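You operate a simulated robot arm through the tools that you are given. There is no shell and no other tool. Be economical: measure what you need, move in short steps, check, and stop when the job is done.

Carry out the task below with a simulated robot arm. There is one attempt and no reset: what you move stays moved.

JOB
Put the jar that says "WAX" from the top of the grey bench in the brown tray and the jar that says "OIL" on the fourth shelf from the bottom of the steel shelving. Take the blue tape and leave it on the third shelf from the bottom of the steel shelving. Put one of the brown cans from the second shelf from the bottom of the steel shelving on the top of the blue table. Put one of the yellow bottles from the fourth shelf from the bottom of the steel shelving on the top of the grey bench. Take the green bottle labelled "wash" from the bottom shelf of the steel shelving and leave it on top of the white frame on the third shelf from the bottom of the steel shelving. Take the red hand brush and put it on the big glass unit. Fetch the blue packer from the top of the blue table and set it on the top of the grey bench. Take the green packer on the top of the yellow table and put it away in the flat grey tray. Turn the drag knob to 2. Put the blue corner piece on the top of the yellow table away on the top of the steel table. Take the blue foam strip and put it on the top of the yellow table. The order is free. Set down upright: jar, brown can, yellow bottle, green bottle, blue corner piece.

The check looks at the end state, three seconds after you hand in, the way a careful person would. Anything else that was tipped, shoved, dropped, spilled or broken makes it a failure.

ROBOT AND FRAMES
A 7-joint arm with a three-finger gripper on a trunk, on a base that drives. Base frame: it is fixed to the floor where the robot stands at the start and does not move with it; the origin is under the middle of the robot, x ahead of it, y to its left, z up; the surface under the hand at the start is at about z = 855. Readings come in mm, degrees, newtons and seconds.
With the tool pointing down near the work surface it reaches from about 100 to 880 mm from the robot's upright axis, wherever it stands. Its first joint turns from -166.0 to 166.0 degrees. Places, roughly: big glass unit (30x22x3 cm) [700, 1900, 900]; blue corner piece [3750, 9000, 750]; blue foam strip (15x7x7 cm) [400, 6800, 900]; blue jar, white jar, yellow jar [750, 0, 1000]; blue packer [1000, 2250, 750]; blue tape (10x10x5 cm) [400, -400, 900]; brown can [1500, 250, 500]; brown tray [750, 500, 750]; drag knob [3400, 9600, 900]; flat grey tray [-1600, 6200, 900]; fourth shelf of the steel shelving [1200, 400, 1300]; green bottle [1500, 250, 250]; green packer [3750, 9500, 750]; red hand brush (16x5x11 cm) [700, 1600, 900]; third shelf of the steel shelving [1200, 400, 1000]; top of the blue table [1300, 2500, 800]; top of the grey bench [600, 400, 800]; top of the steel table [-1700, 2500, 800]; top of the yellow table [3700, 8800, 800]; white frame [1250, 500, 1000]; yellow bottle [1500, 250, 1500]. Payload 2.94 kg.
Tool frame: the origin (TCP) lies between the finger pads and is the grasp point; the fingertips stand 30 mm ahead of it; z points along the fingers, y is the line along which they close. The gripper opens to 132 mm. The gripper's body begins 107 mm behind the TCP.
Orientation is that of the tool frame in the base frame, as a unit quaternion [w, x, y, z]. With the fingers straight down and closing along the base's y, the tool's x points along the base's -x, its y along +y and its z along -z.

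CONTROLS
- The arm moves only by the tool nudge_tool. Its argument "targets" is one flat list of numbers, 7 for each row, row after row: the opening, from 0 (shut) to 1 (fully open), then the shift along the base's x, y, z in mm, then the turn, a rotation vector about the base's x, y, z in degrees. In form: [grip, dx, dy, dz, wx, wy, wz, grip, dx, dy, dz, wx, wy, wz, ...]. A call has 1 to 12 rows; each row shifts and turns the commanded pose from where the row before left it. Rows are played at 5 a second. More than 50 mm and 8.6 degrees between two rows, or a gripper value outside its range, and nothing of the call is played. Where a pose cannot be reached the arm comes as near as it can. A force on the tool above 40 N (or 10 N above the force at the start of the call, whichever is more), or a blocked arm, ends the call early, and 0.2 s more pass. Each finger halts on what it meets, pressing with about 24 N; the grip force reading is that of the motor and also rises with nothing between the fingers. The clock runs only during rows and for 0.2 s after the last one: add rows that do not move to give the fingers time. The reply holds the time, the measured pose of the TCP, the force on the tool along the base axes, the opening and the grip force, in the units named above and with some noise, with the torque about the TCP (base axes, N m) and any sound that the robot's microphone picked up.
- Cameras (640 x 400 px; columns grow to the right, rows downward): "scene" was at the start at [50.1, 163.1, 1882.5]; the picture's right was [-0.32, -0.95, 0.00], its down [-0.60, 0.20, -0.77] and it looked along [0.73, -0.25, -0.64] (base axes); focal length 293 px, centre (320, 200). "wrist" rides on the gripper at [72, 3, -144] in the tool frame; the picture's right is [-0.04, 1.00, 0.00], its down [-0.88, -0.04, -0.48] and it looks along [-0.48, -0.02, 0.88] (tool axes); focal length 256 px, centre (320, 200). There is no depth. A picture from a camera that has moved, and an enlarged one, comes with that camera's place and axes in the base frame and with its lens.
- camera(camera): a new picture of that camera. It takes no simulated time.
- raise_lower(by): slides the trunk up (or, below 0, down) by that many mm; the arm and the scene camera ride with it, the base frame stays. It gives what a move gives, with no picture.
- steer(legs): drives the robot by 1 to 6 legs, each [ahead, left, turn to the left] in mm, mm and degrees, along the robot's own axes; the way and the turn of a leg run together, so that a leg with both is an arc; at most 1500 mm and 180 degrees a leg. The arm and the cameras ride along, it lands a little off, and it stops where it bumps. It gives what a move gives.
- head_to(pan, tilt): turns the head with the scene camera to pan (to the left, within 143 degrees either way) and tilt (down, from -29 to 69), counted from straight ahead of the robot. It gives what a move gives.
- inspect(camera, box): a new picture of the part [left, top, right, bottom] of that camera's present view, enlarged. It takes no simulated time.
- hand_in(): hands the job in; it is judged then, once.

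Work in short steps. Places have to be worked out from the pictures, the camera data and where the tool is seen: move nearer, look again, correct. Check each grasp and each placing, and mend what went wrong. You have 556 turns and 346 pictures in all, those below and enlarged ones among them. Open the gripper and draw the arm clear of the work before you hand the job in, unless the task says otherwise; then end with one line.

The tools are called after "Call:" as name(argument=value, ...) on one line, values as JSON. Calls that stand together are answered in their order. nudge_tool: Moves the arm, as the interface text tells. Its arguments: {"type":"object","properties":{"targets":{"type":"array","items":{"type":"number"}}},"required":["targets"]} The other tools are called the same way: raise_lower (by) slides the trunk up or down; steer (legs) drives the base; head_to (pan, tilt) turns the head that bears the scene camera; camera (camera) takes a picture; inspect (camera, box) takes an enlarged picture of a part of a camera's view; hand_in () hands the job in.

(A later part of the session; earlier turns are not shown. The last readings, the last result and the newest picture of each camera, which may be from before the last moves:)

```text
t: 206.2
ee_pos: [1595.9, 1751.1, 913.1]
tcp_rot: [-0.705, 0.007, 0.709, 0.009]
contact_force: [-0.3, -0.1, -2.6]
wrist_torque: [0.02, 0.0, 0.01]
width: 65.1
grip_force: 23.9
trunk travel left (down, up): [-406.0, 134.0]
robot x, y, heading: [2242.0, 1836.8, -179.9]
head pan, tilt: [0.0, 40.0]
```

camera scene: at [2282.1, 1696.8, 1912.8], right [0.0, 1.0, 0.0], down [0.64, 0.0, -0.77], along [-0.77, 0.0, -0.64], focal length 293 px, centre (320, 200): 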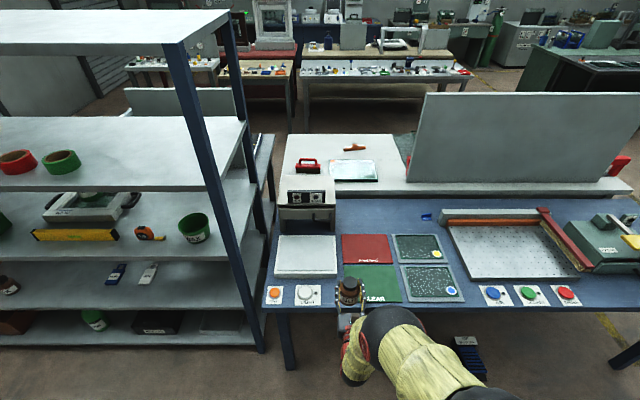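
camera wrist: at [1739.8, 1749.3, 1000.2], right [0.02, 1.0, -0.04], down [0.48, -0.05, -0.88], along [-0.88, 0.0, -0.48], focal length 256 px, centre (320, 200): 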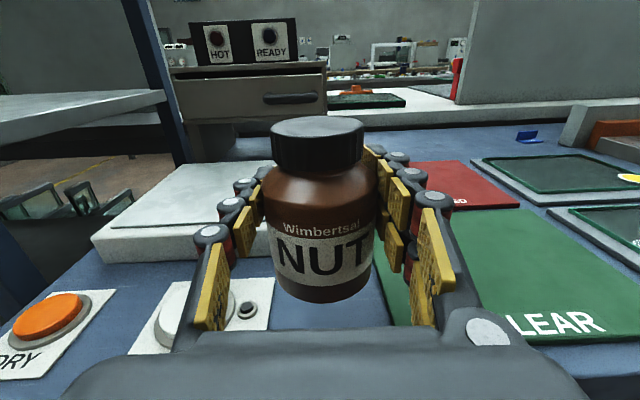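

Call:
nudge_tool(targets=[0.3, 0, 0, -3, 0, 0, 0, 0.3, 0, 0, -2, 0, 0, 0, 0.3, 0, 0, -2, 0, 0, 0, 0.3, 0, 0, 0, 0, 0, 0])

Call:
camera(camera="wrist")

```text
t: 207.2
ee_pos: [1595.4, 1751.0, 906.4]
tcp_rot: [-0.705, 0.007, 0.709, 0.01]
contact_force: [-0.5, -0.1, -2.1]
wrist_torque: [0.05, -0.02, 0.01]
width: 65.5
grip_force: 24.4
trunk travel left (down, up): [-406.0, 134.0]
robot x, y, heading: [2244.1, 1835.7, -180.0]
head pan, tilt: [0.0, 40.0]
```

```text
249 pictures are left
camera wrist: at [1739.7, 1749.2, 979.0], right [0.02, 1.0, -0.04], down [0.48, -0.05, -0.88], along [-0.88, 0.0, -0.48], focal length 256 px, centre (320, 200)
```

wrist: 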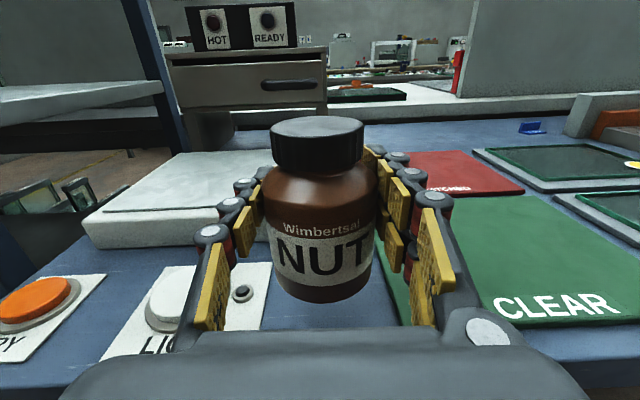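

Still above the surface; keep going by 2–3 mm.

Call:
nudge_tool(targets=[0.3, 0, 0, -3, 0, 0, 0, 0.3, 0, 0, -3, 0, 0, 0, 0.3, 0, 0, -2, 0, 0, 0, 0.3, 0, 0, 0, 0, 0, 0])

Call:
nudge_tool(targets=[0.3, 0, 0, -2, 0, 0, 0, 0.3, 0, 0, -2, 0, 0, 0, 0.3, 0, 0, 0, 0, 0, 0])

```text
t: 208.2
ee_pos: [1595.3, 1749.3, 899.0]
tcp_rot: [-0.705, 0.007, 0.709, 0.01]
contact_force: [0.2, -0.3, -1.8]
wrist_torque: [0.03, 0.03, 0.01]
width: 65.6
grip_force: 23.8
trunk travel left (down, up): [-406.0, 134.0]
robot x, y, heading: [2244.2, 1841.1, -179.8]
head pan, tilt: [0.0, 40.0]
```

```text
t: 209.0
ee_pos: [1594.7, 1750.4, 893.9]
tcp_rot: [-0.705, 0.007, 0.709, 0.01]
contact_force: [-0.6, 0.1, -3.0]
wrist_torque: [-0.01, 0.02, 0.02]
width: 65.3
grip_force: 23.6
trunk travel left (down, up): [-406.0, 134.0]
robot x, y, heading: [2246.4, 1838.7, -180.0]
head pan, tilt: [0.0, 40.0]
```

Triangulating the packer gives table z≈803, so the patch centre is ≈(1568,1754). Shift −25 in x, +4 in y, then continue down.

Call:
nudge_tool(targets=[0.3, -13, 2, 0, 0, 0, 0, 0.3, -12, 2, 0, 0, 0, 0, 0.3, 0, 0, -10, 0, 0, 0, 0.3, 0, 0, -8, 0, 0, 0, 0.3, 0, 0, 0, 0, 0, 0])

Call:
camera(camera="wrist")

Call:
inspect(camera="scene", box=[250, 210, 450, 340])

```text
t: 210.2
ee_pos: [1568.9, 1750.9, 875.9]
tcp_rot: [-0.705, 0.01, 0.709, 0.012]
contact_force: [0.1, -0.1, -1.9]
wrist_torque: [-0.02, -0.01, 0.02]
width: 65.5
grip_force: 24.3
out of reach, approached as far as the arm can: row 2, 3
trunk travel left (down, up): [-406.0, 134.0]
robot x, y, heading: [2246.5, 1834.9, -179.7]
head pan, tilt: [0.0, 40.0]
```

```text
248 pictures are left
camera wrist: at [1714.0, 1747.9, 948.5], right [0.03, 1.0, -0.04], down [0.48, -0.05, -0.88], along [-0.88, 0.01, -0.48], focal length 256 px, centre (320, 200)
```

wrist: 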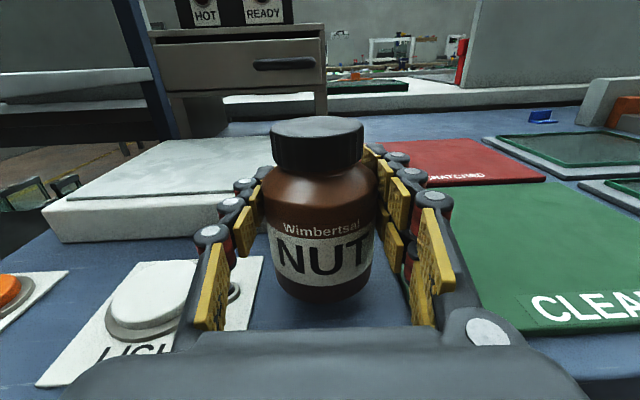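

```text
3.08 times, centred on (350, 275) of scene
camera zoom: at [2187.7, 1645.6, 1912.8], right [0.0, 1.0, 0.0], down [0.64, 0.0, -0.77], along [-0.77, 0.0, -0.64], focal length 900 px, centre (228, -31)
```

zoom: 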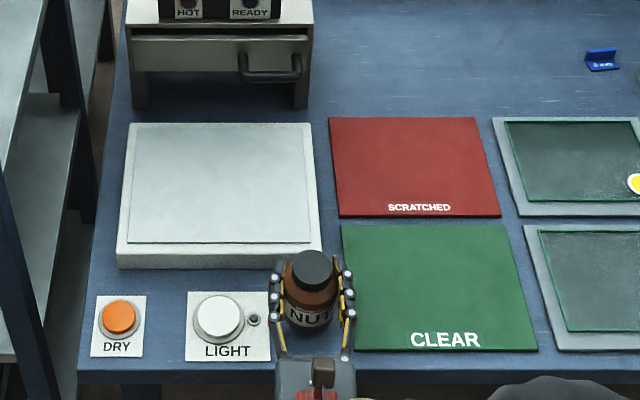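

Centred in the patch. Continue down in small steps.

Call:
nudge_tool(targets=[0.3, 0, 0, -4, 0, 0, 0, 0.3, 0, 0, -3, 0, 0, 0, 0.3, 0, 0, -3, 0, 0, 0, 0.3, 0, 0, 0, 0, 0, 0])

Call:
nudge_tool(targets=[0.3, 0, 0, -2, 0, 0, 0, 0.3, 0, 0, -2, 0, 0, 0, 0.3, 0, 0, 0, 0, 0, 0])

Call:
nudge_tool(targets=[0.3, 0, 0, -2, 0, 0, 0, 0.3, 0, 0, -1, 0, 0, 0, 0.3, 0, 0, 0, 0, 0, 0])

```text
t: 211.2
ee_pos: [1552.3, 1746.0, 858.2]
tcp_rot: [-0.706, 0.011, 0.708, 0.013]
contact_force: [2.2, 1.4, 4.7]
wrist_torque: [-0.13, -0.24, 0.06]
width: 65.5
grip_force: 24.2
out of reach, approached as far as the arm can: row 3
trunk travel left (down, up): [-406.0, 134.0]
robot x, y, heading: [2247.9, 1837.5, -180.0]
head pan, tilt: [0.0, 40.0]
```

```text
t: 212.0
ee_pos: [1553.9, 1746.8, 853.3]
tcp_rot: [-0.705, 0.011, 0.709, 0.014]
contact_force: [0.1, 0.1, 10.3]
wrist_torque: [-0.09, 0.23, -0.03]
width: 65.4
grip_force: 24.1
out of reach, approached as far as the arm can: row 1, 2
trunk travel left (down, up): [-406.0, 134.0]
robot x, y, heading: [2241.9, 1835.7, -180.1]
head pan, tilt: [0.0, 40.0]
```

```text
t: 212.8
ee_pos: [1571.0, 1749.7, 860.3]
tcp_rot: [-0.705, 0.009, 0.709, 0.011]
contact_force: [0.2, 0.1, -1.3]
wrist_torque: [-0.02, -0.02, 0.03]
width: 65.3
grip_force: 23.8
trunk travel left (down, up): [-406.0, 134.0]
robot x, y, heading: [2245.3, 1833.2, -179.9]
head pan, tilt: [0.0, 40.0]
```

Arm IK is at an odd limit here (jittered slightly). Finish the lowering with the trunk.

Call:
raise_lower(by=-3)

Call:
raise_lower(by=-2)

Call:
inspect(camera="scene", box=[250, 210, 450, 340])

```text
t: 213.3
ee_pos: [1572.0, 1750.4, 856.2]
tcp_rot: [-0.705, 0.01, 0.709, 0.012]
contact_force: [0.0, -0.3, -0.9]
wrist_torque: [-0.01, 0.03, -0.02]
width: 65.6
grip_force: 23.7
trunk travel left (down, up): [-403.0, 137.0]
robot x, y, heading: [2245.2, 1835.2, -179.8]
head pan, tilt: [0.0, 40.0]
```

```text
t: 213.8
ee_pos: [1570.2, 1750.8, 854.6]
tcp_rot: [-0.705, 0.01, 0.71, 0.013]
contact_force: [1.0, 0.5, -2.2]
wrist_torque: [0.0, 0.0, 0.0]
width: 65.5
grip_force: 23.8
trunk travel left (down, up): [-401.0, 139.0]
robot x, y, heading: [2241.5, 1835.6, -180.0]
head pan, tilt: [0.0, 40.0]
```

```text
3.08 times, centred on (350, 275) of scene
camera zoom: at [2188.3, 1645.9, 1907.8], right [0.0, 1.0, 0.0], down [0.64, 0.0, -0.77], along [-0.77, 0.0, -0.64], focal length 900 px, centre (228, -31)
```

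zoom: 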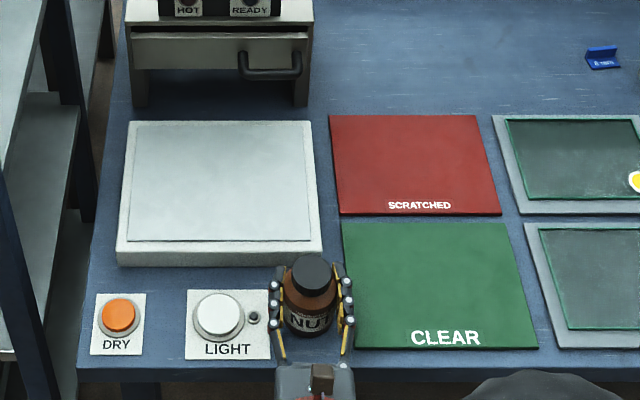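

Call:
raise_lower(by=-3)

Call:
raise_lower(by=-2)

```text
t: 214.3
ee_pos: [1570.4, 1750.2, 853.5]
tcp_rot: [-0.706, 0.01, 0.708, 0.011]
contact_force: [0.7, -0.1, 4.8]
wrist_torque: [-0.04, 0.1, -0.03]
width: 65.6
grip_force: 23.7
trunk travel left (down, up): [-398.0, 142.0]
robot x, y, heading: [2240.0, 1836.6, -179.9]
head pan, tilt: [0.0, 40.0]
```

```text
t: 214.8
ee_pos: [1570.2, 1749.0, 852.3]
tcp_rot: [0.707, -0.011, -0.707, -0.011]
contact_force: [5.3, 1.1, 19.0]
wrist_torque: [-0.03, -0.23, -0.05]
width: 65.5
grip_force: 23.7
trunk travel left (down, up): [-396.0, 144.0]
robot x, y, heading: [2245.0, 1837.0, -180.1]
head pan, tilt: [0.0, 40.0]
```

Contact. Ease 1 mm up, open moderately, and back out with the base.

Call:
raise_lower(by=1.5)

Call:
nudge_tool(targets=[0.55, 0, 0, 0, 0, 0, 0, 0.65, 0, 0, 0, 0, 0, 0, 0.67, 0, 0, 0, 0, 0, 0, 0.67, 0, 0, 0, 0, 0, 0])

Call:
camera(camera="wrist")

```text
t: 215.4
ee_pos: [1570.6, 1750.2, 853.2]
tcp_rot: [-0.706, 0.01, 0.708, 0.011]
contact_force: [-2.0, 0.9, 15.4]
wrist_torque: [-0.01, 0.5, 0.02]
width: 65.6
grip_force: 24.4
trunk travel left (down, up): [-398.0, 142.0]
robot x, y, heading: [2244.4, 1836.0, -179.8]
head pan, tilt: [0.0, 40.0]
```

```text
t: 216.4
ee_pos: [1570.2, 1749.9, 850.1]
tcp_rot: [-0.705, 0.01, 0.709, 0.013]
contact_force: [-0.2, -0.2, -0.2]
wrist_torque: [0.01, -0.04, 0.01]
width: 88.5
grip_force: 0.0
trunk travel left (down, up): [-398.0, 142.0]
robot x, y, heading: [2243.4, 1835.4, -179.8]
head pan, tilt: [0.0, 40.0]
```

```text
245 pictures are left
camera wrist: at [1714.1, 1748.1, 923.3], right [0.03, 1.0, -0.04], down [0.48, -0.05, -0.88], along [-0.88, 0.01, -0.48], focal length 256 px, centre (320, 200)
```

wrist: 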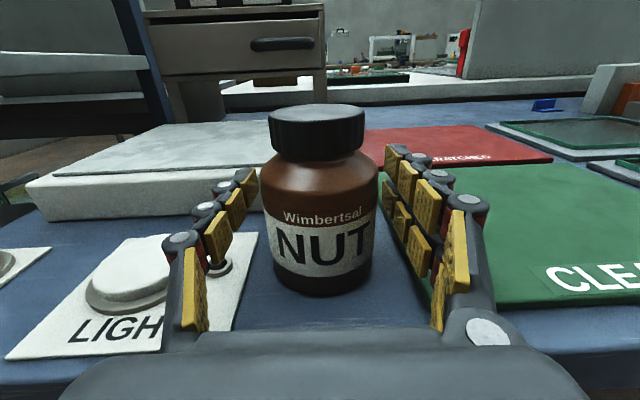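

Can stands well. Back out straight with the base.

Call:
steer(legs=[[-120, 0, 0]])

Call:
camera(camera="wrist")

```text
t: 217.6
ee_pos: [1691.9, 1750.6, 851.8]
tcp_rot: [-0.705, 0.009, 0.709, 0.011]
contact_force: [0.1, -0.8, 0.1]
wrist_torque: [-0.04, -0.01, 0.01]
width: 88.8
grip_force: 0.0
trunk travel left (down, up): [-398.0, 142.0]
robot x, y, heading: [2367.8, 1831.5, -179.9]
head pan, tilt: [0.0, 40.0]
```

```text
244 pictures are left
camera wrist: at [1835.7, 1748.1, 923.7], right [0.03, 1.0, -0.04], down [0.48, -0.05, -0.88], along [-0.88, 0.01, -0.48], focal length 256 px, centre (320, 200)
```

wrist: 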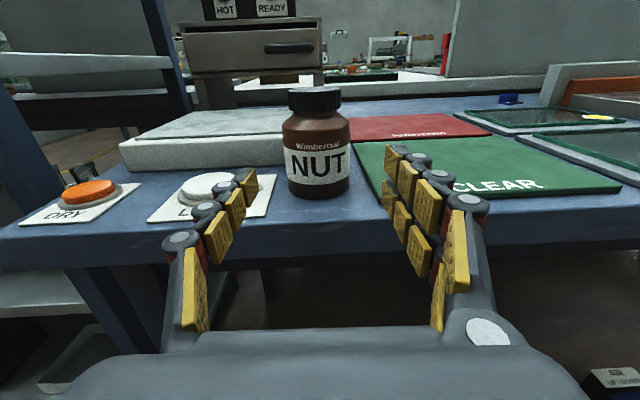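

Can placed. Now for the blue packer at ≈(1099,2284,805): raise and tilt the tool to 45° down, then shift the base right ~490 mm.

Call:
nudge_tool(targets=[0.9, 0, 0, 35, 0, -7.5, 0, 0.9, 0, 0, 35, 0, -7.5, 0, 0.9, 0, 0, 35, 0, -7.5, 0, 0.9, 0, 0, 35, 0, -7.5, 0, 0.9, 0, 0, 35, 0, -7.5, 0, 0.9, 0, 0, 35, 0, -7.5, 0])

Call:
steer(legs=[[0, -490, 0]])

Call:
camera(camera="scene")

Call:
camera(camera="wrist")

```text
t: 219.0
ee_pos: [1693.1, 1748.2, 1060.6]
tcp_rot: [-0.378, 0.004, 0.926, 0.015]
contact_force: [0.1, -0.4, -0.4]
wrist_torque: [0.0, 0.08, 0.01]
width: 118.8
grip_force: 0.0
trunk travel left (down, up): [-398.0, 142.0]
robot x, y, heading: [2368.7, 1838.1, -180.0]
head pan, tilt: [0.0, 40.0]
```

```text
t: 221.9
ee_pos: [1691.4, 2237.1, 1061.0]
tcp_rot: [-0.381, 0.005, 0.925, 0.015]
contact_force: [0.2, -0.6, 0.2]
wrist_torque: [-0.04, 0.0, 0.04]
width: 119.1
grip_force: 0.1
trunk travel left (down, up): [-398.0, 142.0]
robot x, y, heading: [2364.8, 2323.7, -179.7]
head pan, tilt: [0.0, 40.0]
```

```text
243 pictures are left
camera scene: at [2308.9, 2133.8, 1904.4], right [0.0, 1.0, 0.0], down [0.64, 0.0, -0.77], along [-0.77, 0.0, -0.64], focal length 293 px, centre (320, 200)
```

scene: 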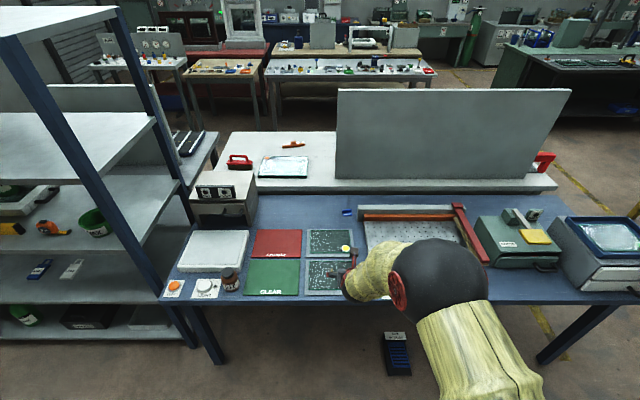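

```text
242 pictures are left
camera wrist: at [1740.8, 2234.2, 1213.7], right [0.05, 1.0, -0.01], down [0.96, -0.05, -0.28], along [-0.28, 0.01, -0.96], focal length 256 px, centre (320, 200)
```

wrist: 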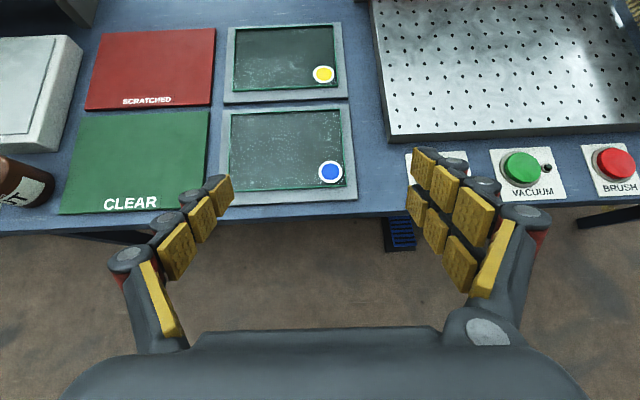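

Drive ahead 320 mm (base to ~400 mm from table edge).

Call:
steer(legs=[[320, 0, 0]])

Call:
camera(camera="wrist")

Call:
camera(camera="scene")

```text
t: 224.0
ee_pos: [1364.8, 2240.9, 1061.1]
tcp_rot: [-0.38, 0.007, 0.925, 0.016]
contact_force: [-0.5, 0.2, -0.1]
wrist_torque: [0.01, 0.03, 0.03]
width: 118.6
grip_force: 0.0
trunk travel left (down, up): [-398.0, 142.0]
robot x, y, heading: [2041.2, 2321.4, 179.7]
head pan, tilt: [0.0, 40.0]
```

```text
241 pictures are left
camera wrist: at [1414.4, 2238.6, 1213.1], right [0.06, 1.0, -0.01], down [0.96, -0.06, -0.28], along [-0.28, 0.01, -0.96], focal length 256 px, centre (320, 200)
```

wrist: 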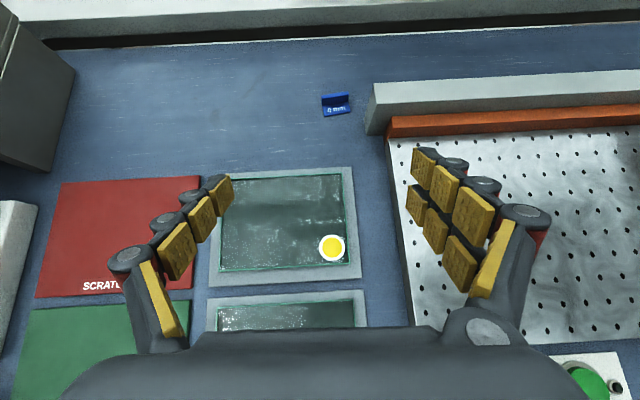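

```text
240 pictures are left
camera scene: at [1981.4, 2134.0, 1904.3], right [0.01, 1.0, 0.0], down [0.64, 0.0, -0.77], along [-0.77, 0.0, -0.64], focal length 293 px, centre (320, 200)
```

scene: 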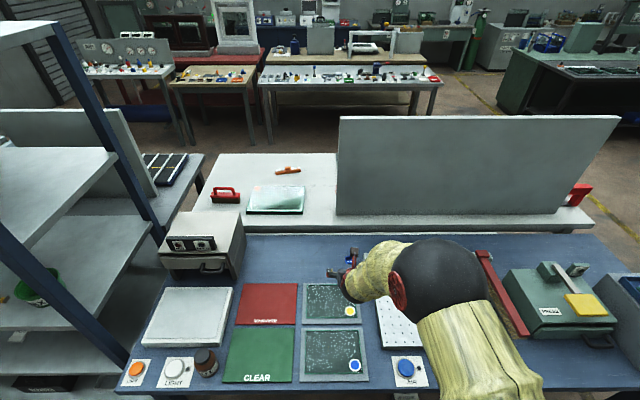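

Zoom the packer to judge shape.

Call:
inspect(camera="wrist", box=[296, 78, 376, 128])

```text
8.00 times, centred on (336, 103) of wrist
camera zoom: at [1414.4, 2238.6, 1213.1], right [0.06, 1.0, -0.01], down [0.96, -0.06, -0.28], along [-0.28, 0.01, -0.96], focal length 2048 px, centre (192, 976)
```

zoom: 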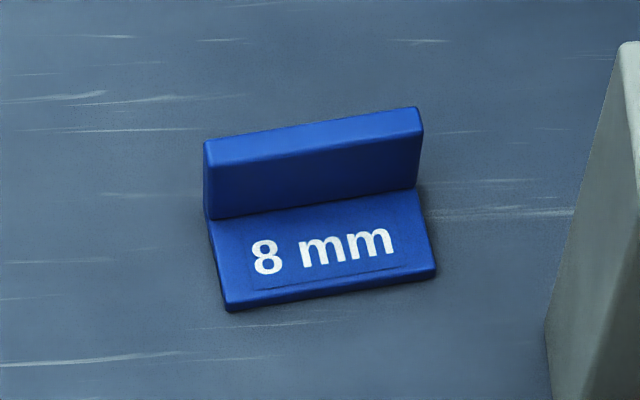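

It's an L-shaped packer, ~50 mm wide; a bar end is ~55 mm to its right, so I use a narrow opening. Approach to a pre-grasp pose above it.

Call:
nudge_tool(targets=[0.5, -30, 6, -10, 0, 0, 2.6, 0.5, -35, 6, -20, 0, 0, 2.6, 0.5, -35, 7, -20, 0, 0, 0, 0.5, -35, 7, -20, 0, 0, 0, 0.5, -35, 7, -20, 0, 0, 0, 0.5, -35, 7, -20, 0, 0, 0, 0.5, 0, 0, 0, 0, 0, 0])

Call:
camera(camera="wrist")

Call:
camera(camera="scene")

```text
t: 225.6
ee_pos: [1160.2, 2279.4, 952.2]
tcp_rot: [-0.381, -0.035, 0.924, -0.002]
contact_force: [0.2, 0.6, -0.2]
wrist_torque: [-0.02, -0.02, 0.0]
width: 65.9
grip_force: 0.1
trunk travel left (down, up): [-398.0, 142.0]
robot x, y, heading: [2041.9, 2324.3, 179.6]
head pan, tilt: [0.0, 40.0]
```

```text
238 pictures are left
camera wrist: at [1210.0, 2281.4, 1103.6], right [-0.03, 1.0, -0.01], down [0.96, 0.03, -0.28], along [-0.28, -0.02, -0.96], focal length 256 px, centre (320, 200)
```

wrist: 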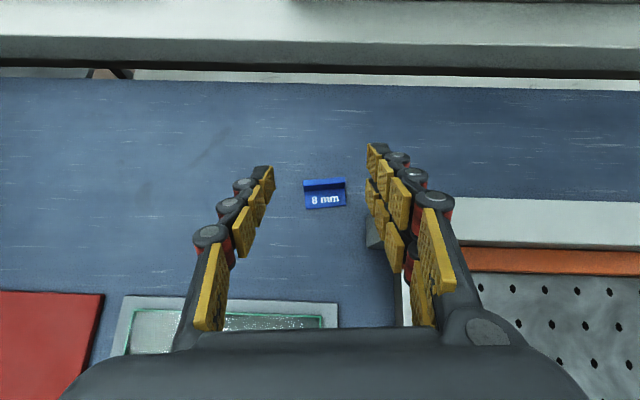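

```text
237 pictures are left
camera scene: at [1983.0, 2134.0, 1904.4], right [0.01, 1.0, 0.0], down [0.64, 0.0, -0.77], along [-0.77, 0.0, -0.64], focal length 293 px, centre (320, 200)
```

scene: 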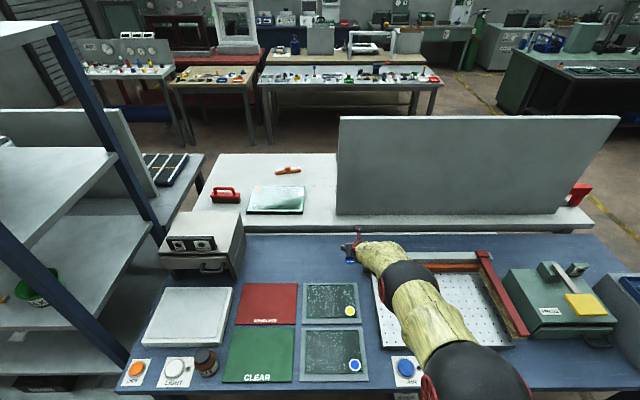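

Packer centre (1118,2281). Descend with slight forward motion; stop just above the table.

Call:
nudge_tool(targets=[0.5, -13, 0.5, -30, 0, 0, 0, 0.5, -13, 0.5, -30, 0, 0, 0, 0.5, -13, 0.5, -28, 0, 0, 0, 0.5, 0, 0, -12, 0, 0, 0, 0.5, 0, 0, 0, 0, 0, 0])

Call:
camera(camera="wrist")

```text
t: 226.8
ee_pos: [1121.7, 2281.5, 852.2]
tcp_rot: [-0.381, -0.036, 0.924, -0.002]
contact_force: [1.0, -10.9, 6.4]
wrist_torque: [0.59, -0.17, -0.54]
width: 59.5
grip_force: 0.0
trunk travel left (down, up): [-398.0, 142.0]
robot x, y, heading: [2043.0, 2322.6, 179.4]
head pan, tilt: [0.0, 40.0]
```

```text
236 pictures are left
camera wrist: at [1172.1, 2283.2, 1004.1], right [-0.04, 1.0, -0.01], down [0.96, 0.03, -0.28], along [-0.28, -0.02, -0.96], focal length 256 px, centre (320, 200)
```

wrist: 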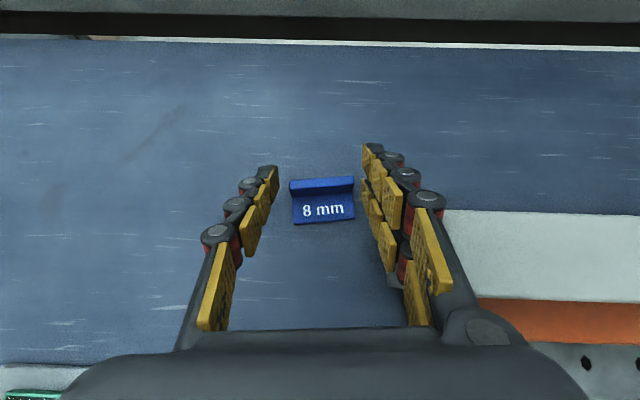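

The right finger touches the bar (−11 N). I'll lift off, bring the tool vertical and turn it 90° to pinch the packer's upright wall along x instead.

Call:
nudge_tool(targets=[0.5, 5, -2, 20, 0, 0, 0, 0.5, 10, -3, 40, 0, 0, 0, 0.5, 20, 0, 40, 0, 0, 0, 0.5, 20, 0, 40, 0, 0, 0, 0.5, 0, 0, 20, 0, -7.5, 0, 0.5, 0, 0, 0, 0, -7.5, 0])

Call:
camera(camera="wrist")

```text
t: 228.2
ee_pos: [1182.7, 2275.8, 997.3]
tcp_rot: [-0.314, -0.034, 0.949, -0.003]
contact_force: [6.8, 0.4, -8.3]
wrist_torque: [-0.11, 1.04, -0.02]
width: 66.2
grip_force: 0.1
out of reach, approached as far as the arm can: row 5, 6
trunk travel left (down, up): [-398.0, 142.0]
robot x, y, heading: [2041.2, 2323.9, 179.7]
head pan, tilt: [0.0, 40.0]
```

```text
235 pictures are left
camera wrist: at [1211.0, 2278.7, 1155.0], right [-0.03, 1.0, -0.01], down [0.99, 0.03, -0.14], along [-0.14, -0.02, -0.99], focal length 256 px, centre (320, 200)
```

wrist: 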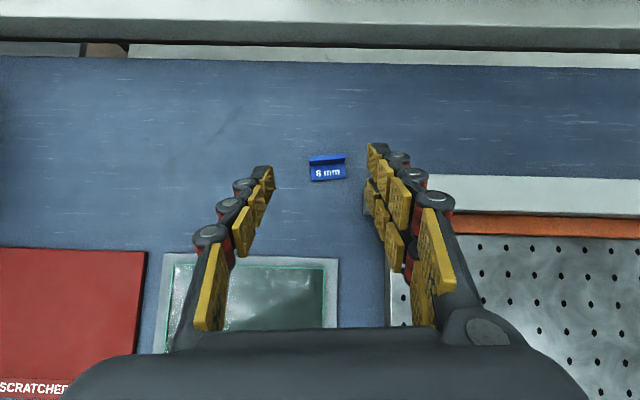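

Packer undisturbed. Pull back a bit, go vertical and yaw −90°.

Call:
nudge_tool(targets=[0.5, 40, 0, 0, 0, -6, 0, 0.5, 40, 0, 0, 0, -7, 0, 0.5, 40, 0, 0, 0, -7, 0, 0.5, 40, 0, 0, 0, -7, 0, 0.5, 40, 0, 0, 0, -7, 0, 0.5, 20, 0, 0, 0, -3, 0, 0.5, 0, 0, 0, 0, 0, -8.5, 0.5, 0, 0, 0, 0, 0, -8.5, 0.5, 0, 0, 0, 0, 0, -8.5, 0.5, 0, 0, 0, 0, 0, -8.5, 0.5, 0, 0, 0, 0, 0, -8.5, 0.5, 0, 0, 0, 0, 0, -8.5])

Call:
nudge_tool(targets=[0.5, 0, 0, 0, 0, 0, -8.5, 0.5, 0, 0, 0, 0, 0, -8.5, 0.5, 0, 0, 0, 0, 0, -8.5, 0.5, 0, 0, 0, 0, 0, -8.5, 0.5, 0, 0, 0, 0, 0, -5, 0.5, 0, 0, 0, 0, 0, 0])

Call:
camera(camera="wrist")

Call:
camera(camera="scene")

```text
t: 230.8
ee_pos: [1375.0, 2269.0, 984.1]
tcp_rot: [-0.061, 0.404, 0.912, 0.034]
contact_force: [-0.4, 0.1, -0.3]
wrist_torque: [-0.01, -0.01, -0.01]
width: 66.3
grip_force: 0.1
out of reach, approached as far as the arm can: row 1, 2, 4, 5, 6
trunk travel left (down, up): [-398.0, 142.0]
robot x, y, heading: [2042.4, 2323.6, 179.6]
head pan, tilt: [0.0, 40.0]
```

```text
t: 232.2
ee_pos: [1375.4, 2268.0, 983.3]
tcp_rot: [-0.046, 0.684, 0.726, 0.053]
contact_force: [0.2, -0.6, -0.2]
wrist_torque: [0.0, 0.01, -0.03]
width: 66.1
grip_force: 0.1
trunk travel left (down, up): [-398.0, 142.0]
robot x, y, heading: [2040.1, 2321.0, 180.0]
head pan, tilt: [0.0, 40.0]
```

```text
234 pictures are left
camera wrist: at [1374.3, 2319.7, 1135.0], right [1.0, 0.01, 0.01], down [0.01, -0.94, 0.35], along [0.01, -0.35, -0.94], focal length 256 px, centre (320, 200)
```

wrist: 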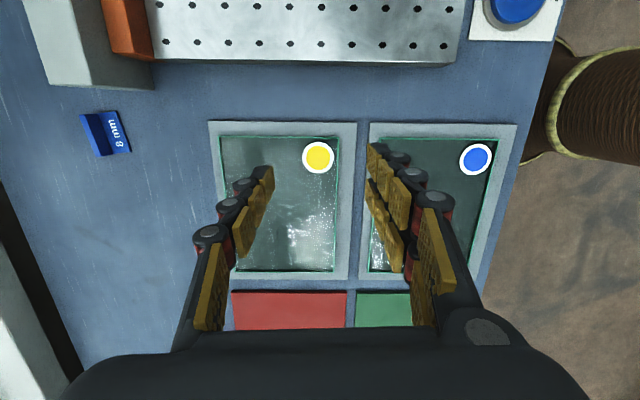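

```text
233 pictures are left
camera scene: at [1982.5, 2134.0, 1904.3], right [0.01, 1.0, 0.0], down [0.64, 0.0, -0.77], along [-0.77, 0.0, -0.64], focal length 293 px, centre (320, 200)
```

scene: 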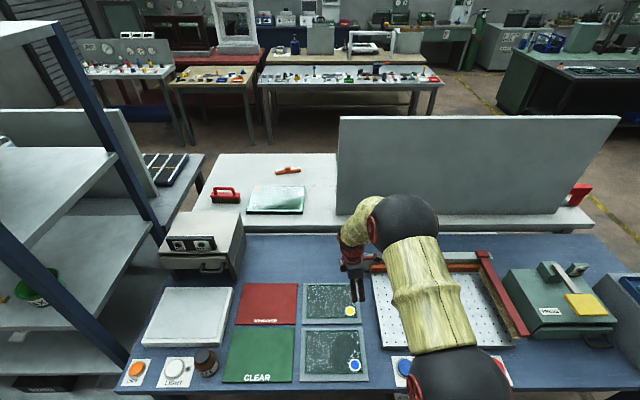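

Base has room: advance 80 mm, and level the tool by −8° about x. Then look.

Call:
steer(legs=[[80, 0, 0]])

Call:
nudge_tool(targets=[0.5, 0, 0, 0, -8, 0, 0, 0.5, -35, 3, 0, 0, 0, 0, 0.5, -40, 3, 0, 0, 0, 0, 0.5, -40, 3, 0, 0, 0, 0, 0.5, -30, 3, 0, 0, 0, 0, 0.5, 0, 0, 0, 0, 0, 0])

Call:
camera(camera="wrist")

```text
t: 233.3
ee_pos: [1294.5, 2268.5, 982.3]
tcp_rot: [-0.045, 0.684, 0.726, 0.054]
contact_force: [-0.2, -0.3, -0.1]
wrist_torque: [-0.01, -0.05, -0.03]
width: 65.8
grip_force: 0.1
trunk travel left (down, up): [-398.0, 142.0]
robot x, y, heading: [1958.4, 2321.4, 179.7]
head pan, tilt: [0.0, 40.0]
```

```text
t: 234.7
ee_pos: [1151.7, 2281.8, 983.9]
tcp_rot: [0.002, 0.685, 0.728, 0.003]
contact_force: [0.0, -1.0, -0.1]
wrist_torque: [0.02, 0.01, 0.01]
width: 65.8
grip_force: 0.0
trunk travel left (down, up): [-398.0, 142.0]
robot x, y, heading: [1959.6, 2322.0, 179.6]
head pan, tilt: [0.0, 40.0]
```

```text
232 pictures are left
camera wrist: at [1149.9, 2353.4, 1126.8], right [1.0, 0.02, 0.01], down [0.01, -0.88, 0.48], along [0.01, -0.48, -0.88], focal length 256 px, centre (320, 200)
```

wrist: 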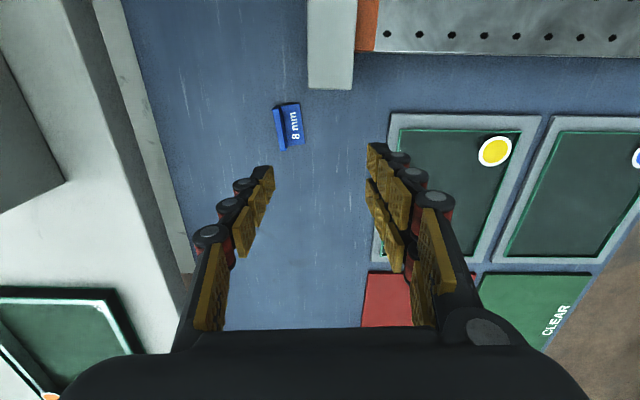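

Wall top at ≈(1108,2285). Move over it and descend to z≈885.

Call:
nudge_tool(targets=[0.5, -22, 1, -20, 0, 0, 0, 0.5, -21, 1, -25, 0, 0, 0, 0.5, 0, 0, -28, 0, 0, 0, 0.5, 0, 0, -25, 0, 0, 0, 0.5, 0, 0, 0, 0, 0, 0])

Call:
camera(camera="wrist")

```text
t: 235.9
ee_pos: [1108.2, 2284.7, 884.5]
tcp_rot: [0.001, 0.686, 0.728, 0.002]
contact_force: [-0.5, 0.6, -0.7]
wrist_torque: [0.01, -0.01, -0.02]
width: 65.6
grip_force: 0.1
trunk travel left (down, up): [-398.0, 142.0]
robot x, y, heading: [1959.1, 2321.3, 179.6]
head pan, tilt: [0.0, 40.0]
```

```text
231 pictures are left
camera wrist: at [1106.5, 2356.0, 1028.4], right [1.0, 0.02, 0.01], down [0.01, -0.88, 0.48], along [0.01, -0.48, -0.88], focal length 256 px, centre (320, 200)
```

wrist: 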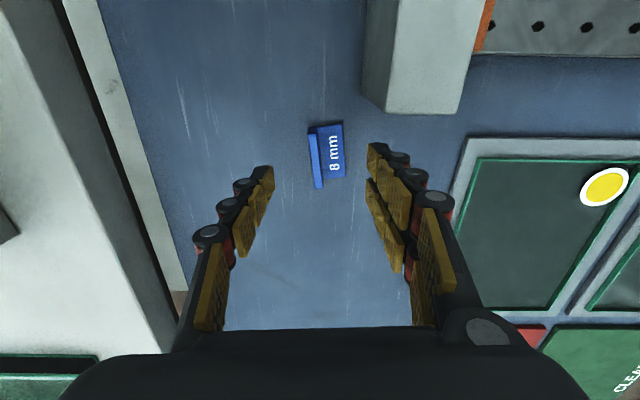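

Aligned. Narrow to 0.3, descend to z≈846.

Call:
nudge_tool(targets=[0.3, -4, 0, 0, 0, 0, 0, 0.3, 0, 0, 0, 0, 0, 0, 0.3, 0, 0, -20, 0, 0, 0, 0.3, 0, 0, -12, 0, 0, 0, 0.3, 0, 0, -6, 0, 0, 0, 0.3, 0, 0, 0, 0, 0, 0])

Call:
camera(camera="wrist")

```text
t: 237.3
ee_pos: [1103.5, 2281.9, 848.2]
tcp_rot: [0.002, 0.686, 0.728, 0.002]
contact_force: [0.5, -0.4, -0.3]
wrist_torque: [-0.02, -0.03, -0.02]
width: 39.7
grip_force: 0.0
trunk travel left (down, up): [-398.0, 142.0]
robot x, y, heading: [1956.5, 2321.4, 179.9]
head pan, tilt: [0.0, 40.0]
```

```text
230 pictures are left
camera wrist: at [1102.3, 2355.0, 990.0], right [1.0, 0.02, 0.01], down [0.01, -0.88, 0.48], along [0.01, -0.48, -0.88], focal length 256 px, centre (320, 200)
```

wrist: 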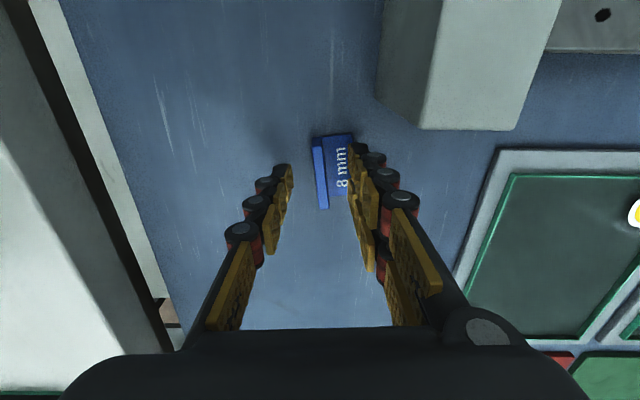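

Wall is between the fingertips. Lower 4 mm and close.

Call:
nudge_tool(targets=[0.3, 0, 2, -4, 0, 0, 0, 0.1, 0, 0, 0, 0, 0, 0, 0, 0, 0, 0, 0, 0, 0, 0, 0, 0, 0, 0, 0, 0, 0, 0, 0, 0, 0, 0, 0, 0, 0, 0, 0, 0, 0, 0])

Call:
camera(camera="wrist")

```text
t: 238.7
ee_pos: [1104.5, 2284.9, 843.8]
tcp_rot: [0.002, 0.686, 0.728, 0.001]
contact_force: [-0.4, -0.4, -1.2]
wrist_torque: [0.04, -0.02, -0.03]
width: 6.7
grip_force: 23.9
trunk travel left (down, up): [-398.0, 142.0]
robot x, y, heading: [1958.5, 2327.8, 179.8]
head pan, tilt: [0.0, 40.0]
```

```text
229 pictures are left
camera wrist: at [1102.1, 2356.4, 985.5], right [1.0, 0.02, 0.01], down [0.01, -0.88, 0.48], along [0.01, -0.48, -0.88], focal length 256 px, centre (320, 200)
```

wrist: 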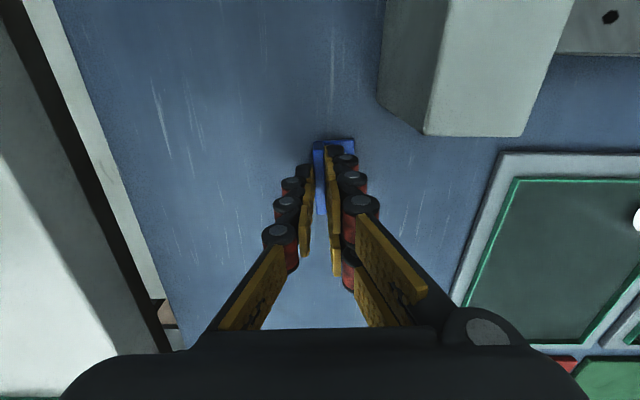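

Packer gripped. Lift it 200 mm, check it is held, then pull back.

Call:
nudge_tool(targets=[0, 0, 0, 20, 0, 0, 0, 0, 0, 0, 30, 0, 0, 0, 0, 0, 0, 40, 0, 0, 0, 0, 0, 0, 40, 0, 0, 0, 0, 10, 0, 40, 0, 0, 0, 0, 40, 0, 30, 0, 0, 0, 0, 40, 0, 20, 0, 0, 0, 0, 40, 0, 20, 0, 0, 0, 0, 40, 0, 20, 0, 0, 0, 0, 40, 0, 20, 0, 0, 0, 0, 40, 0, 20, 0, 0, 0, 0, 40, 0, 20, 0, 0, 0])

Call:
camera(camera="wrist")

Call:
head_to(pan=-90, tilt=25)

Call:
camera(camera="scene")

```text
t: 241.3
ee_pos: [1397.0, 2286.5, 1162.3]
tcp_rot: [0.001, 0.685, 0.729, 0.001]
contact_force: [-0.1, 0.2, 0.8]
wrist_torque: [-0.02, 0.05, -0.03]
width: 6.8
grip_force: 24.1
trunk travel left (down, up): [-398.0, 142.0]
robot x, y, heading: [1960.3, 2321.8, 179.7]
head pan, tilt: [0.0, 40.0]
```

```text
228 pictures are left
camera wrist: at [1395.8, 2357.7, 1305.9], right [1.0, 0.02, 0.0], down [0.01, -0.88, 0.48], along [0.01, -0.48, -0.88], focal length 256 px, centre (320, 200)
```

wrist: 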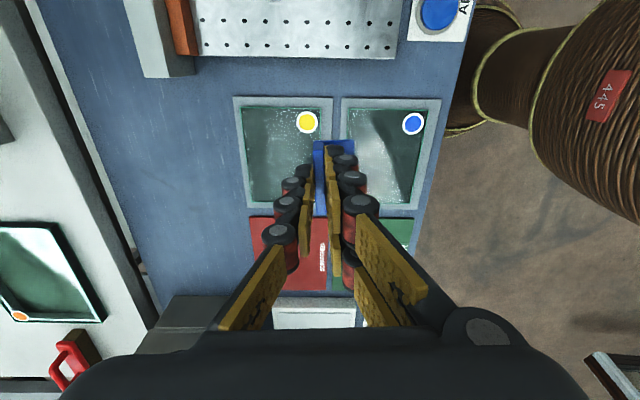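

```text
t: 242.9
ee_pos: [1395.9, 2285.3, 1161.6]
tcp_rot: [0.001, 0.685, 0.728, 0.001]
contact_force: [-0.2, -0.5, -0.7]
wrist_torque: [0.04, 0.01, -0.01]
width: 6.7
grip_force: 23.9
trunk travel left (down, up): [-398.0, 142.0]
robot x, y, heading: [1958.7, 2325.0, 179.7]
head pan, tilt: [-90.0, 25.0]
```

```text
227 pictures are left
camera scene: at [1987.2, 2226.2, 1927.7], right [1.0, 0.0, 0.0], down [0.0, -0.42, -0.91], along [0.0, 0.91, -0.42], focal length 293 px, centre (320, 200)
```

scene: 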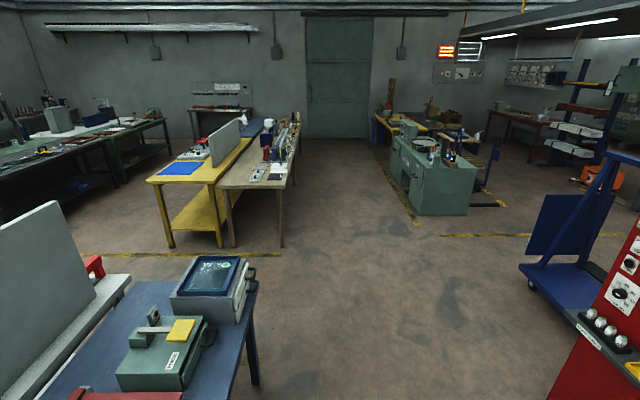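

Packer held. Route: back off, slide along +y past the table end, then go −x through the aisle.

Call:
steer(legs=[[-300, 0, 0], [0, -1500, 0], [0, -450, 0]])

Call:
head_to(pan=0, tilt=25)

Call:
camera(camera="scene")

```text
t: 254.3
ee_pos: [1663.7, 4226.3, 1162.8]
tcp_rot: [0.002, 0.675, 0.738, 0.001]
contact_force: [-0.5, -0.2, -0.2]
wrist_torque: [-0.04, 0.0, 0.03]
width: 6.9
grip_force: 24.2
trunk travel left (down, up): [-398.0, 142.0]
robot x, y, heading: [2223.9, 4282.2, -178.5]
head pan, tilt: [-90.0, 25.0]
```

```text
t: 256.0
ee_pos: [1662.6, 4224.7, 1161.5]
tcp_rot: [0.001, 0.676, 0.737, 0.001]
contact_force: [0.5, 0.5, 0.0]
wrist_torque: [0.0, 0.01, -0.01]
width: 7.0
grip_force: 24.2
trunk travel left (down, up): [-398.0, 142.0]
robot x, y, heading: [2227.5, 4281.4, -178.7]
head pan, tilt: [0.0, 25.0]
```

```text
226 pictures are left
camera scene: at [2166.4, 4088.8, 1927.7], right [-0.02, 1.0, 0.0], down [0.42, 0.01, -0.91], along [-0.91, -0.02, -0.42], focal length 293 px, centre (320, 200)
```

scene: 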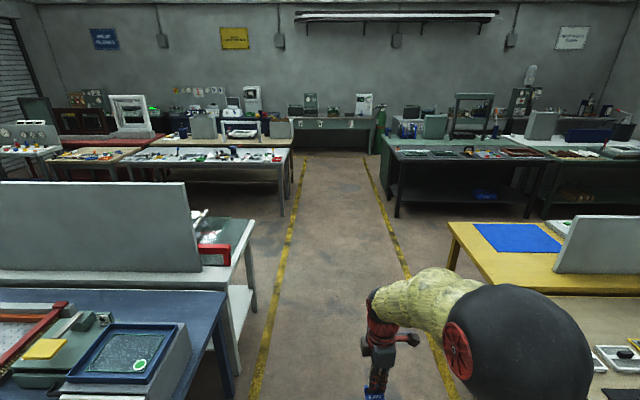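

Lane is clear. Drive 2630 ahead, then turn left to face −y.

Call:
steer(legs=[[1400, 0, -1.3], [1230, 0, 0], [0, 0, 90]])

Call:
camera(camera="scene")

```text
t: 272.6
ee_pos: [-359.2, 3716.0, 1161.6]
tcp_rot: [0.001, -0.024, 1.0, 0.002]
contact_force: [0.4, 0.4, 0.0]
wrist_torque: [-0.02, 0.01, 0.01]
width: 6.8
grip_force: 23.9
trunk travel left (down, up): [-398.0, 142.0]
robot x, y, heading: [-390.7, 4280.4, -91.1]
head pan, tilt: [0.0, 25.0]
```

```text
225 pictures are left
camera scene: at [-203.7, 4215.0, 1927.6], right [-1.0, 0.02, 0.0], down [0.01, 0.42, -0.91], along [-0.01, -0.91, -0.42], focal length 293 px, centre (320, 200)
```

scene: 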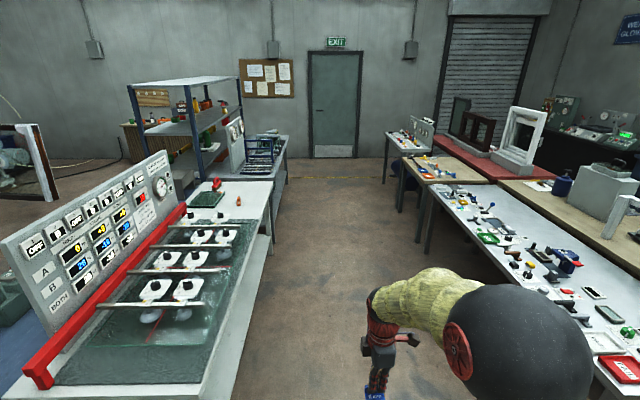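

Aisle clear. Drive along −y ~4250 mm to the grey bench, then turn to face it.

Call:
steer(legs=[[1400, 0, 1.1], [1450, 0, 0], [1400, 0, 0], [0, 0, 90]])

Call:
head_to(pan=0, tilt=35)

Call:
camera(camera="scene")

```text
t: 296.7
ee_pos: [171.2, 77.8, 1163.5]
tcp_rot: [0.002, 0.727, -0.686, -0.002]
contact_force: [-0.2, 0.0, -0.6]
wrist_torque: [0.0, -0.02, 0.01]
width: 6.6
grip_force: 24.6
trunk travel left (down, up): [-398.0, 142.0]
robot x, y, heading: [-393.3, 41.8, -0.2]
head pan, tilt: [0.0, 25.0]
```

```text
t: 297.5
ee_pos: [172.1, 78.2, 1163.0]
tcp_rot: [0.002, 0.727, -0.687, -0.001]
contact_force: [-0.4, 0.1, -0.6]
wrist_torque: [0.01, 0.0, -0.03]
width: 6.7
grip_force: 23.9
trunk travel left (down, up): [-398.0, 142.0]
robot x, y, heading: [-392.5, 39.6, -0.2]
head pan, tilt: [0.0, 35.0]
```

```text
224 pictures are left
camera scene: at [-334.2, 230.0, 1911.9], right [-0.01, -1.0, 0.0], down [-0.57, 0.0, -0.82], along [0.82, -0.01, -0.57], focal length 293 px, centre (320, 200)
```

scene: 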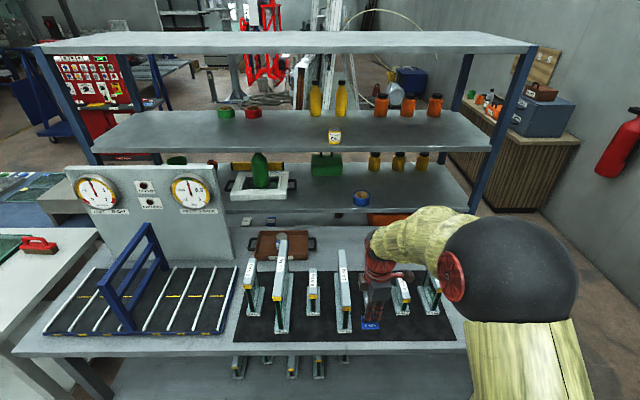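

Drive ahead 385 and 170 right to stand at the bench.

Call:
steer(legs=[[385, -170, 0]])

Call:
nudge_tool(targets=[0, 40, -10, 0, 0, 0, 0, 0, 40, -10, 0, 0, 0, 0, 0, 40, -10, 0, 0, 0, 0, 0, 35, -10, 0, 0, 0, 0, 0, 0, 0, 0, 0, 0, 0])

Call:
camera(camera="wrist")

Call:
camera(camera="scene")

```text
t: 300.0
ee_pos: [547.6, -106.2, 1162.1]
tcp_rot: [0.002, 0.723, -0.691, -0.003]
contact_force: [0.0, -0.3, -0.8]
wrist_torque: [0.03, 0.02, 0.0]
width: 6.9
grip_force: 24.1
trunk travel left (down, up): [-398.0, 142.0]
robot x, y, heading: [-19.0, -135.5, -0.8]
head pan, tilt: [0.0, 35.0]
```

```text
t: 301.2
ee_pos: [700.6, -143.7, 1161.8]
tcp_rot: [0.002, 0.724, -0.69, -0.002]
contact_force: [0.8, -0.7, -0.3]
wrist_torque: [0.0, 0.02, 0.02]
width: 6.7
grip_force: 23.4
trunk travel left (down, up): [-398.0, 142.0]
robot x, y, heading: [-16.0, -136.9, -1.0]
head pan, tilt: [0.0, 35.0]
```

```text
223 pictures are left
camera wrist: at [703.2, -216.9, 1305.0], right [-1.0, 0.0, 0.01], down [0.0, 0.88, 0.48], along [-0.01, 0.48, -0.88], focal length 256 px, centre (320, 200)
```

wrist: 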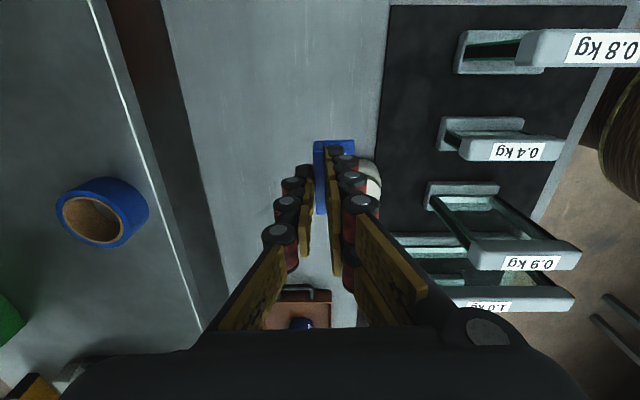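

```text
222 pictures are left
camera scene: at [42.9, 53.6, 1911.9], right [-0.02, -1.0, 0.0], down [-0.57, 0.01, -0.82], along [0.82, -0.02, -0.57], focal length 293 px, centre (320, 200)
```

scene: 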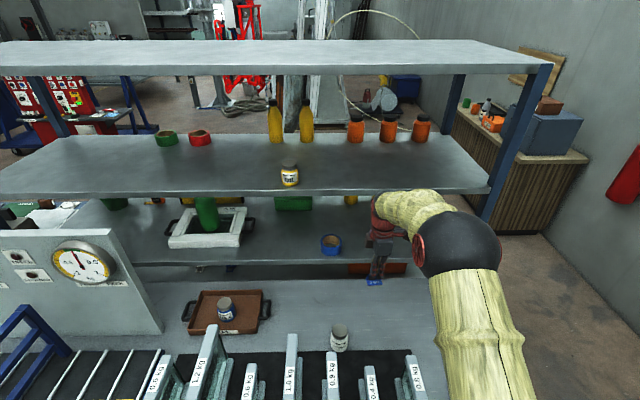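

Shift to y≈−195 and lower to just above the bench.

Call:
nudge_tool(targets=[0, 0, -25, -30, 0, 0, 0, 0, 0, -25, -40, 0, 0, 0, 0, 0, 0, -40, 0, 0, 0, 0, 0, 0, -40, 0, 0, 0, 0, 0, 0, -40, 0, 0, 0, 0, 0, 0, -30, 0, 0, 0, 0, 0, 0, -15, 0, 0, 0, 0, 0, 0, 0, 0, 0, 0])

Call:
camera(camera="wrist")

```text
t: 303.0
ee_pos: [702.8, -194.4, 928.6]
tcp_rot: [0.002, 0.724, -0.69, -0.001]
contact_force: [0.6, 0.3, -0.3]
wrist_torque: [0.03, 0.01, 0.01]
width: 7.1
grip_force: 23.7
trunk travel left (down, up): [-398.0, 142.0]
robot x, y, heading: [-17.2, -135.9, -1.1]
head pan, tilt: [0.0, 35.0]
```

```text
221 pictures are left
camera wrist: at [703.3, -267.5, 1071.5], right [-1.0, 0.0, 0.01], down [0.0, 0.88, 0.48], along [-0.01, 0.48, -0.88], focal length 256 px, centre (320, 200)
```

wrist: 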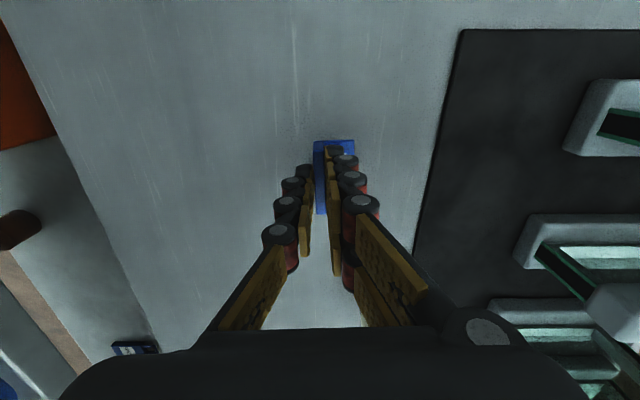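

Clear bench below. Feel down gently.

Call:
nudge_tool(targets=[0, 0, 0, -8, 0, 0, 0, 0, 0, 0, -6, 0, 0, 0, 0, 0, 0, -4, 0, 0, 0, 0, 0, 0, -3, 0, 0, 0, 0, 0, 0, 0, 0, 0, 0])

Call:
nudge_tool(targets=[0, 0, 0, -3, 0, 0, 0, 0, 0, 0, -2, 0, 0, 0, 0, 0, 0, 0, 0, 0, 0])

```text
t: 304.2
ee_pos: [700.9, -193.4, 907.5]
tcp_rot: [0.002, 0.724, -0.69, -0.001]
contact_force: [0.8, 0.4, -0.3]
wrist_torque: [0.0, 0.01, -0.04]
width: 6.8
grip_force: 24.1
trunk travel left (down, up): [-398.0, 142.0]
robot x, y, heading: [-17.2, -136.1, -1.0]
head pan, tilt: [0.0, 35.0]
```

```text
t: 305.0
ee_pos: [701.7, -194.5, 901.2]
tcp_rot: [0.003, 0.723, -0.691, -0.002]
contact_force: [-0.4, 0.3, -0.6]
wrist_torque: [-0.02, -0.01, -0.03]
width: 6.7
grip_force: 23.7
trunk travel left (down, up): [-398.0, 142.0]
robot x, y, heading: [-17.0, -142.4, -0.7]
head pan, tilt: [0.0, 35.0]
```

Call:
nudge_tool(targets=[0, 0, 0, -2, 0, 0, 0, 0, 0, 0, -2, 0, 0, 0, 0, 0, 0, 0, 0, 0, 0])

Call:
nudge_tool(targets=[0, 0, 0, -2, 0, 0, 0, 0, 0, 0, 0, 0, 0, 0])

```text
t: 305.8
ee_pos: [702.1, -193.4, 898.1]
tcp_rot: [0.002, 0.724, -0.69, -0.002]
contact_force: [0.1, -0.3, 0.4]
wrist_torque: [0.0, 0.01, -0.03]
width: 7.1
grip_force: 24.4
trunk travel left (down, up): [-398.0, 142.0]
robot x, y, heading: [-18.4, -138.5, -1.1]
head pan, tilt: [0.0, 35.0]
```

```text
t: 306.4
ee_pos: [701.8, -194.7, 894.3]
tcp_rot: [0.002, 0.723, -0.69, -0.002]
contact_force: [0.3, 0.4, 0.2]
wrist_torque: [0.03, -0.04, -0.01]
width: 6.7
grip_force: 24.1
trunk travel left (down, up): [-398.0, 142.0]
robot x, y, heading: [-16.8, -137.7, -1.1]
head pan, tilt: [0.0, 35.0]
```

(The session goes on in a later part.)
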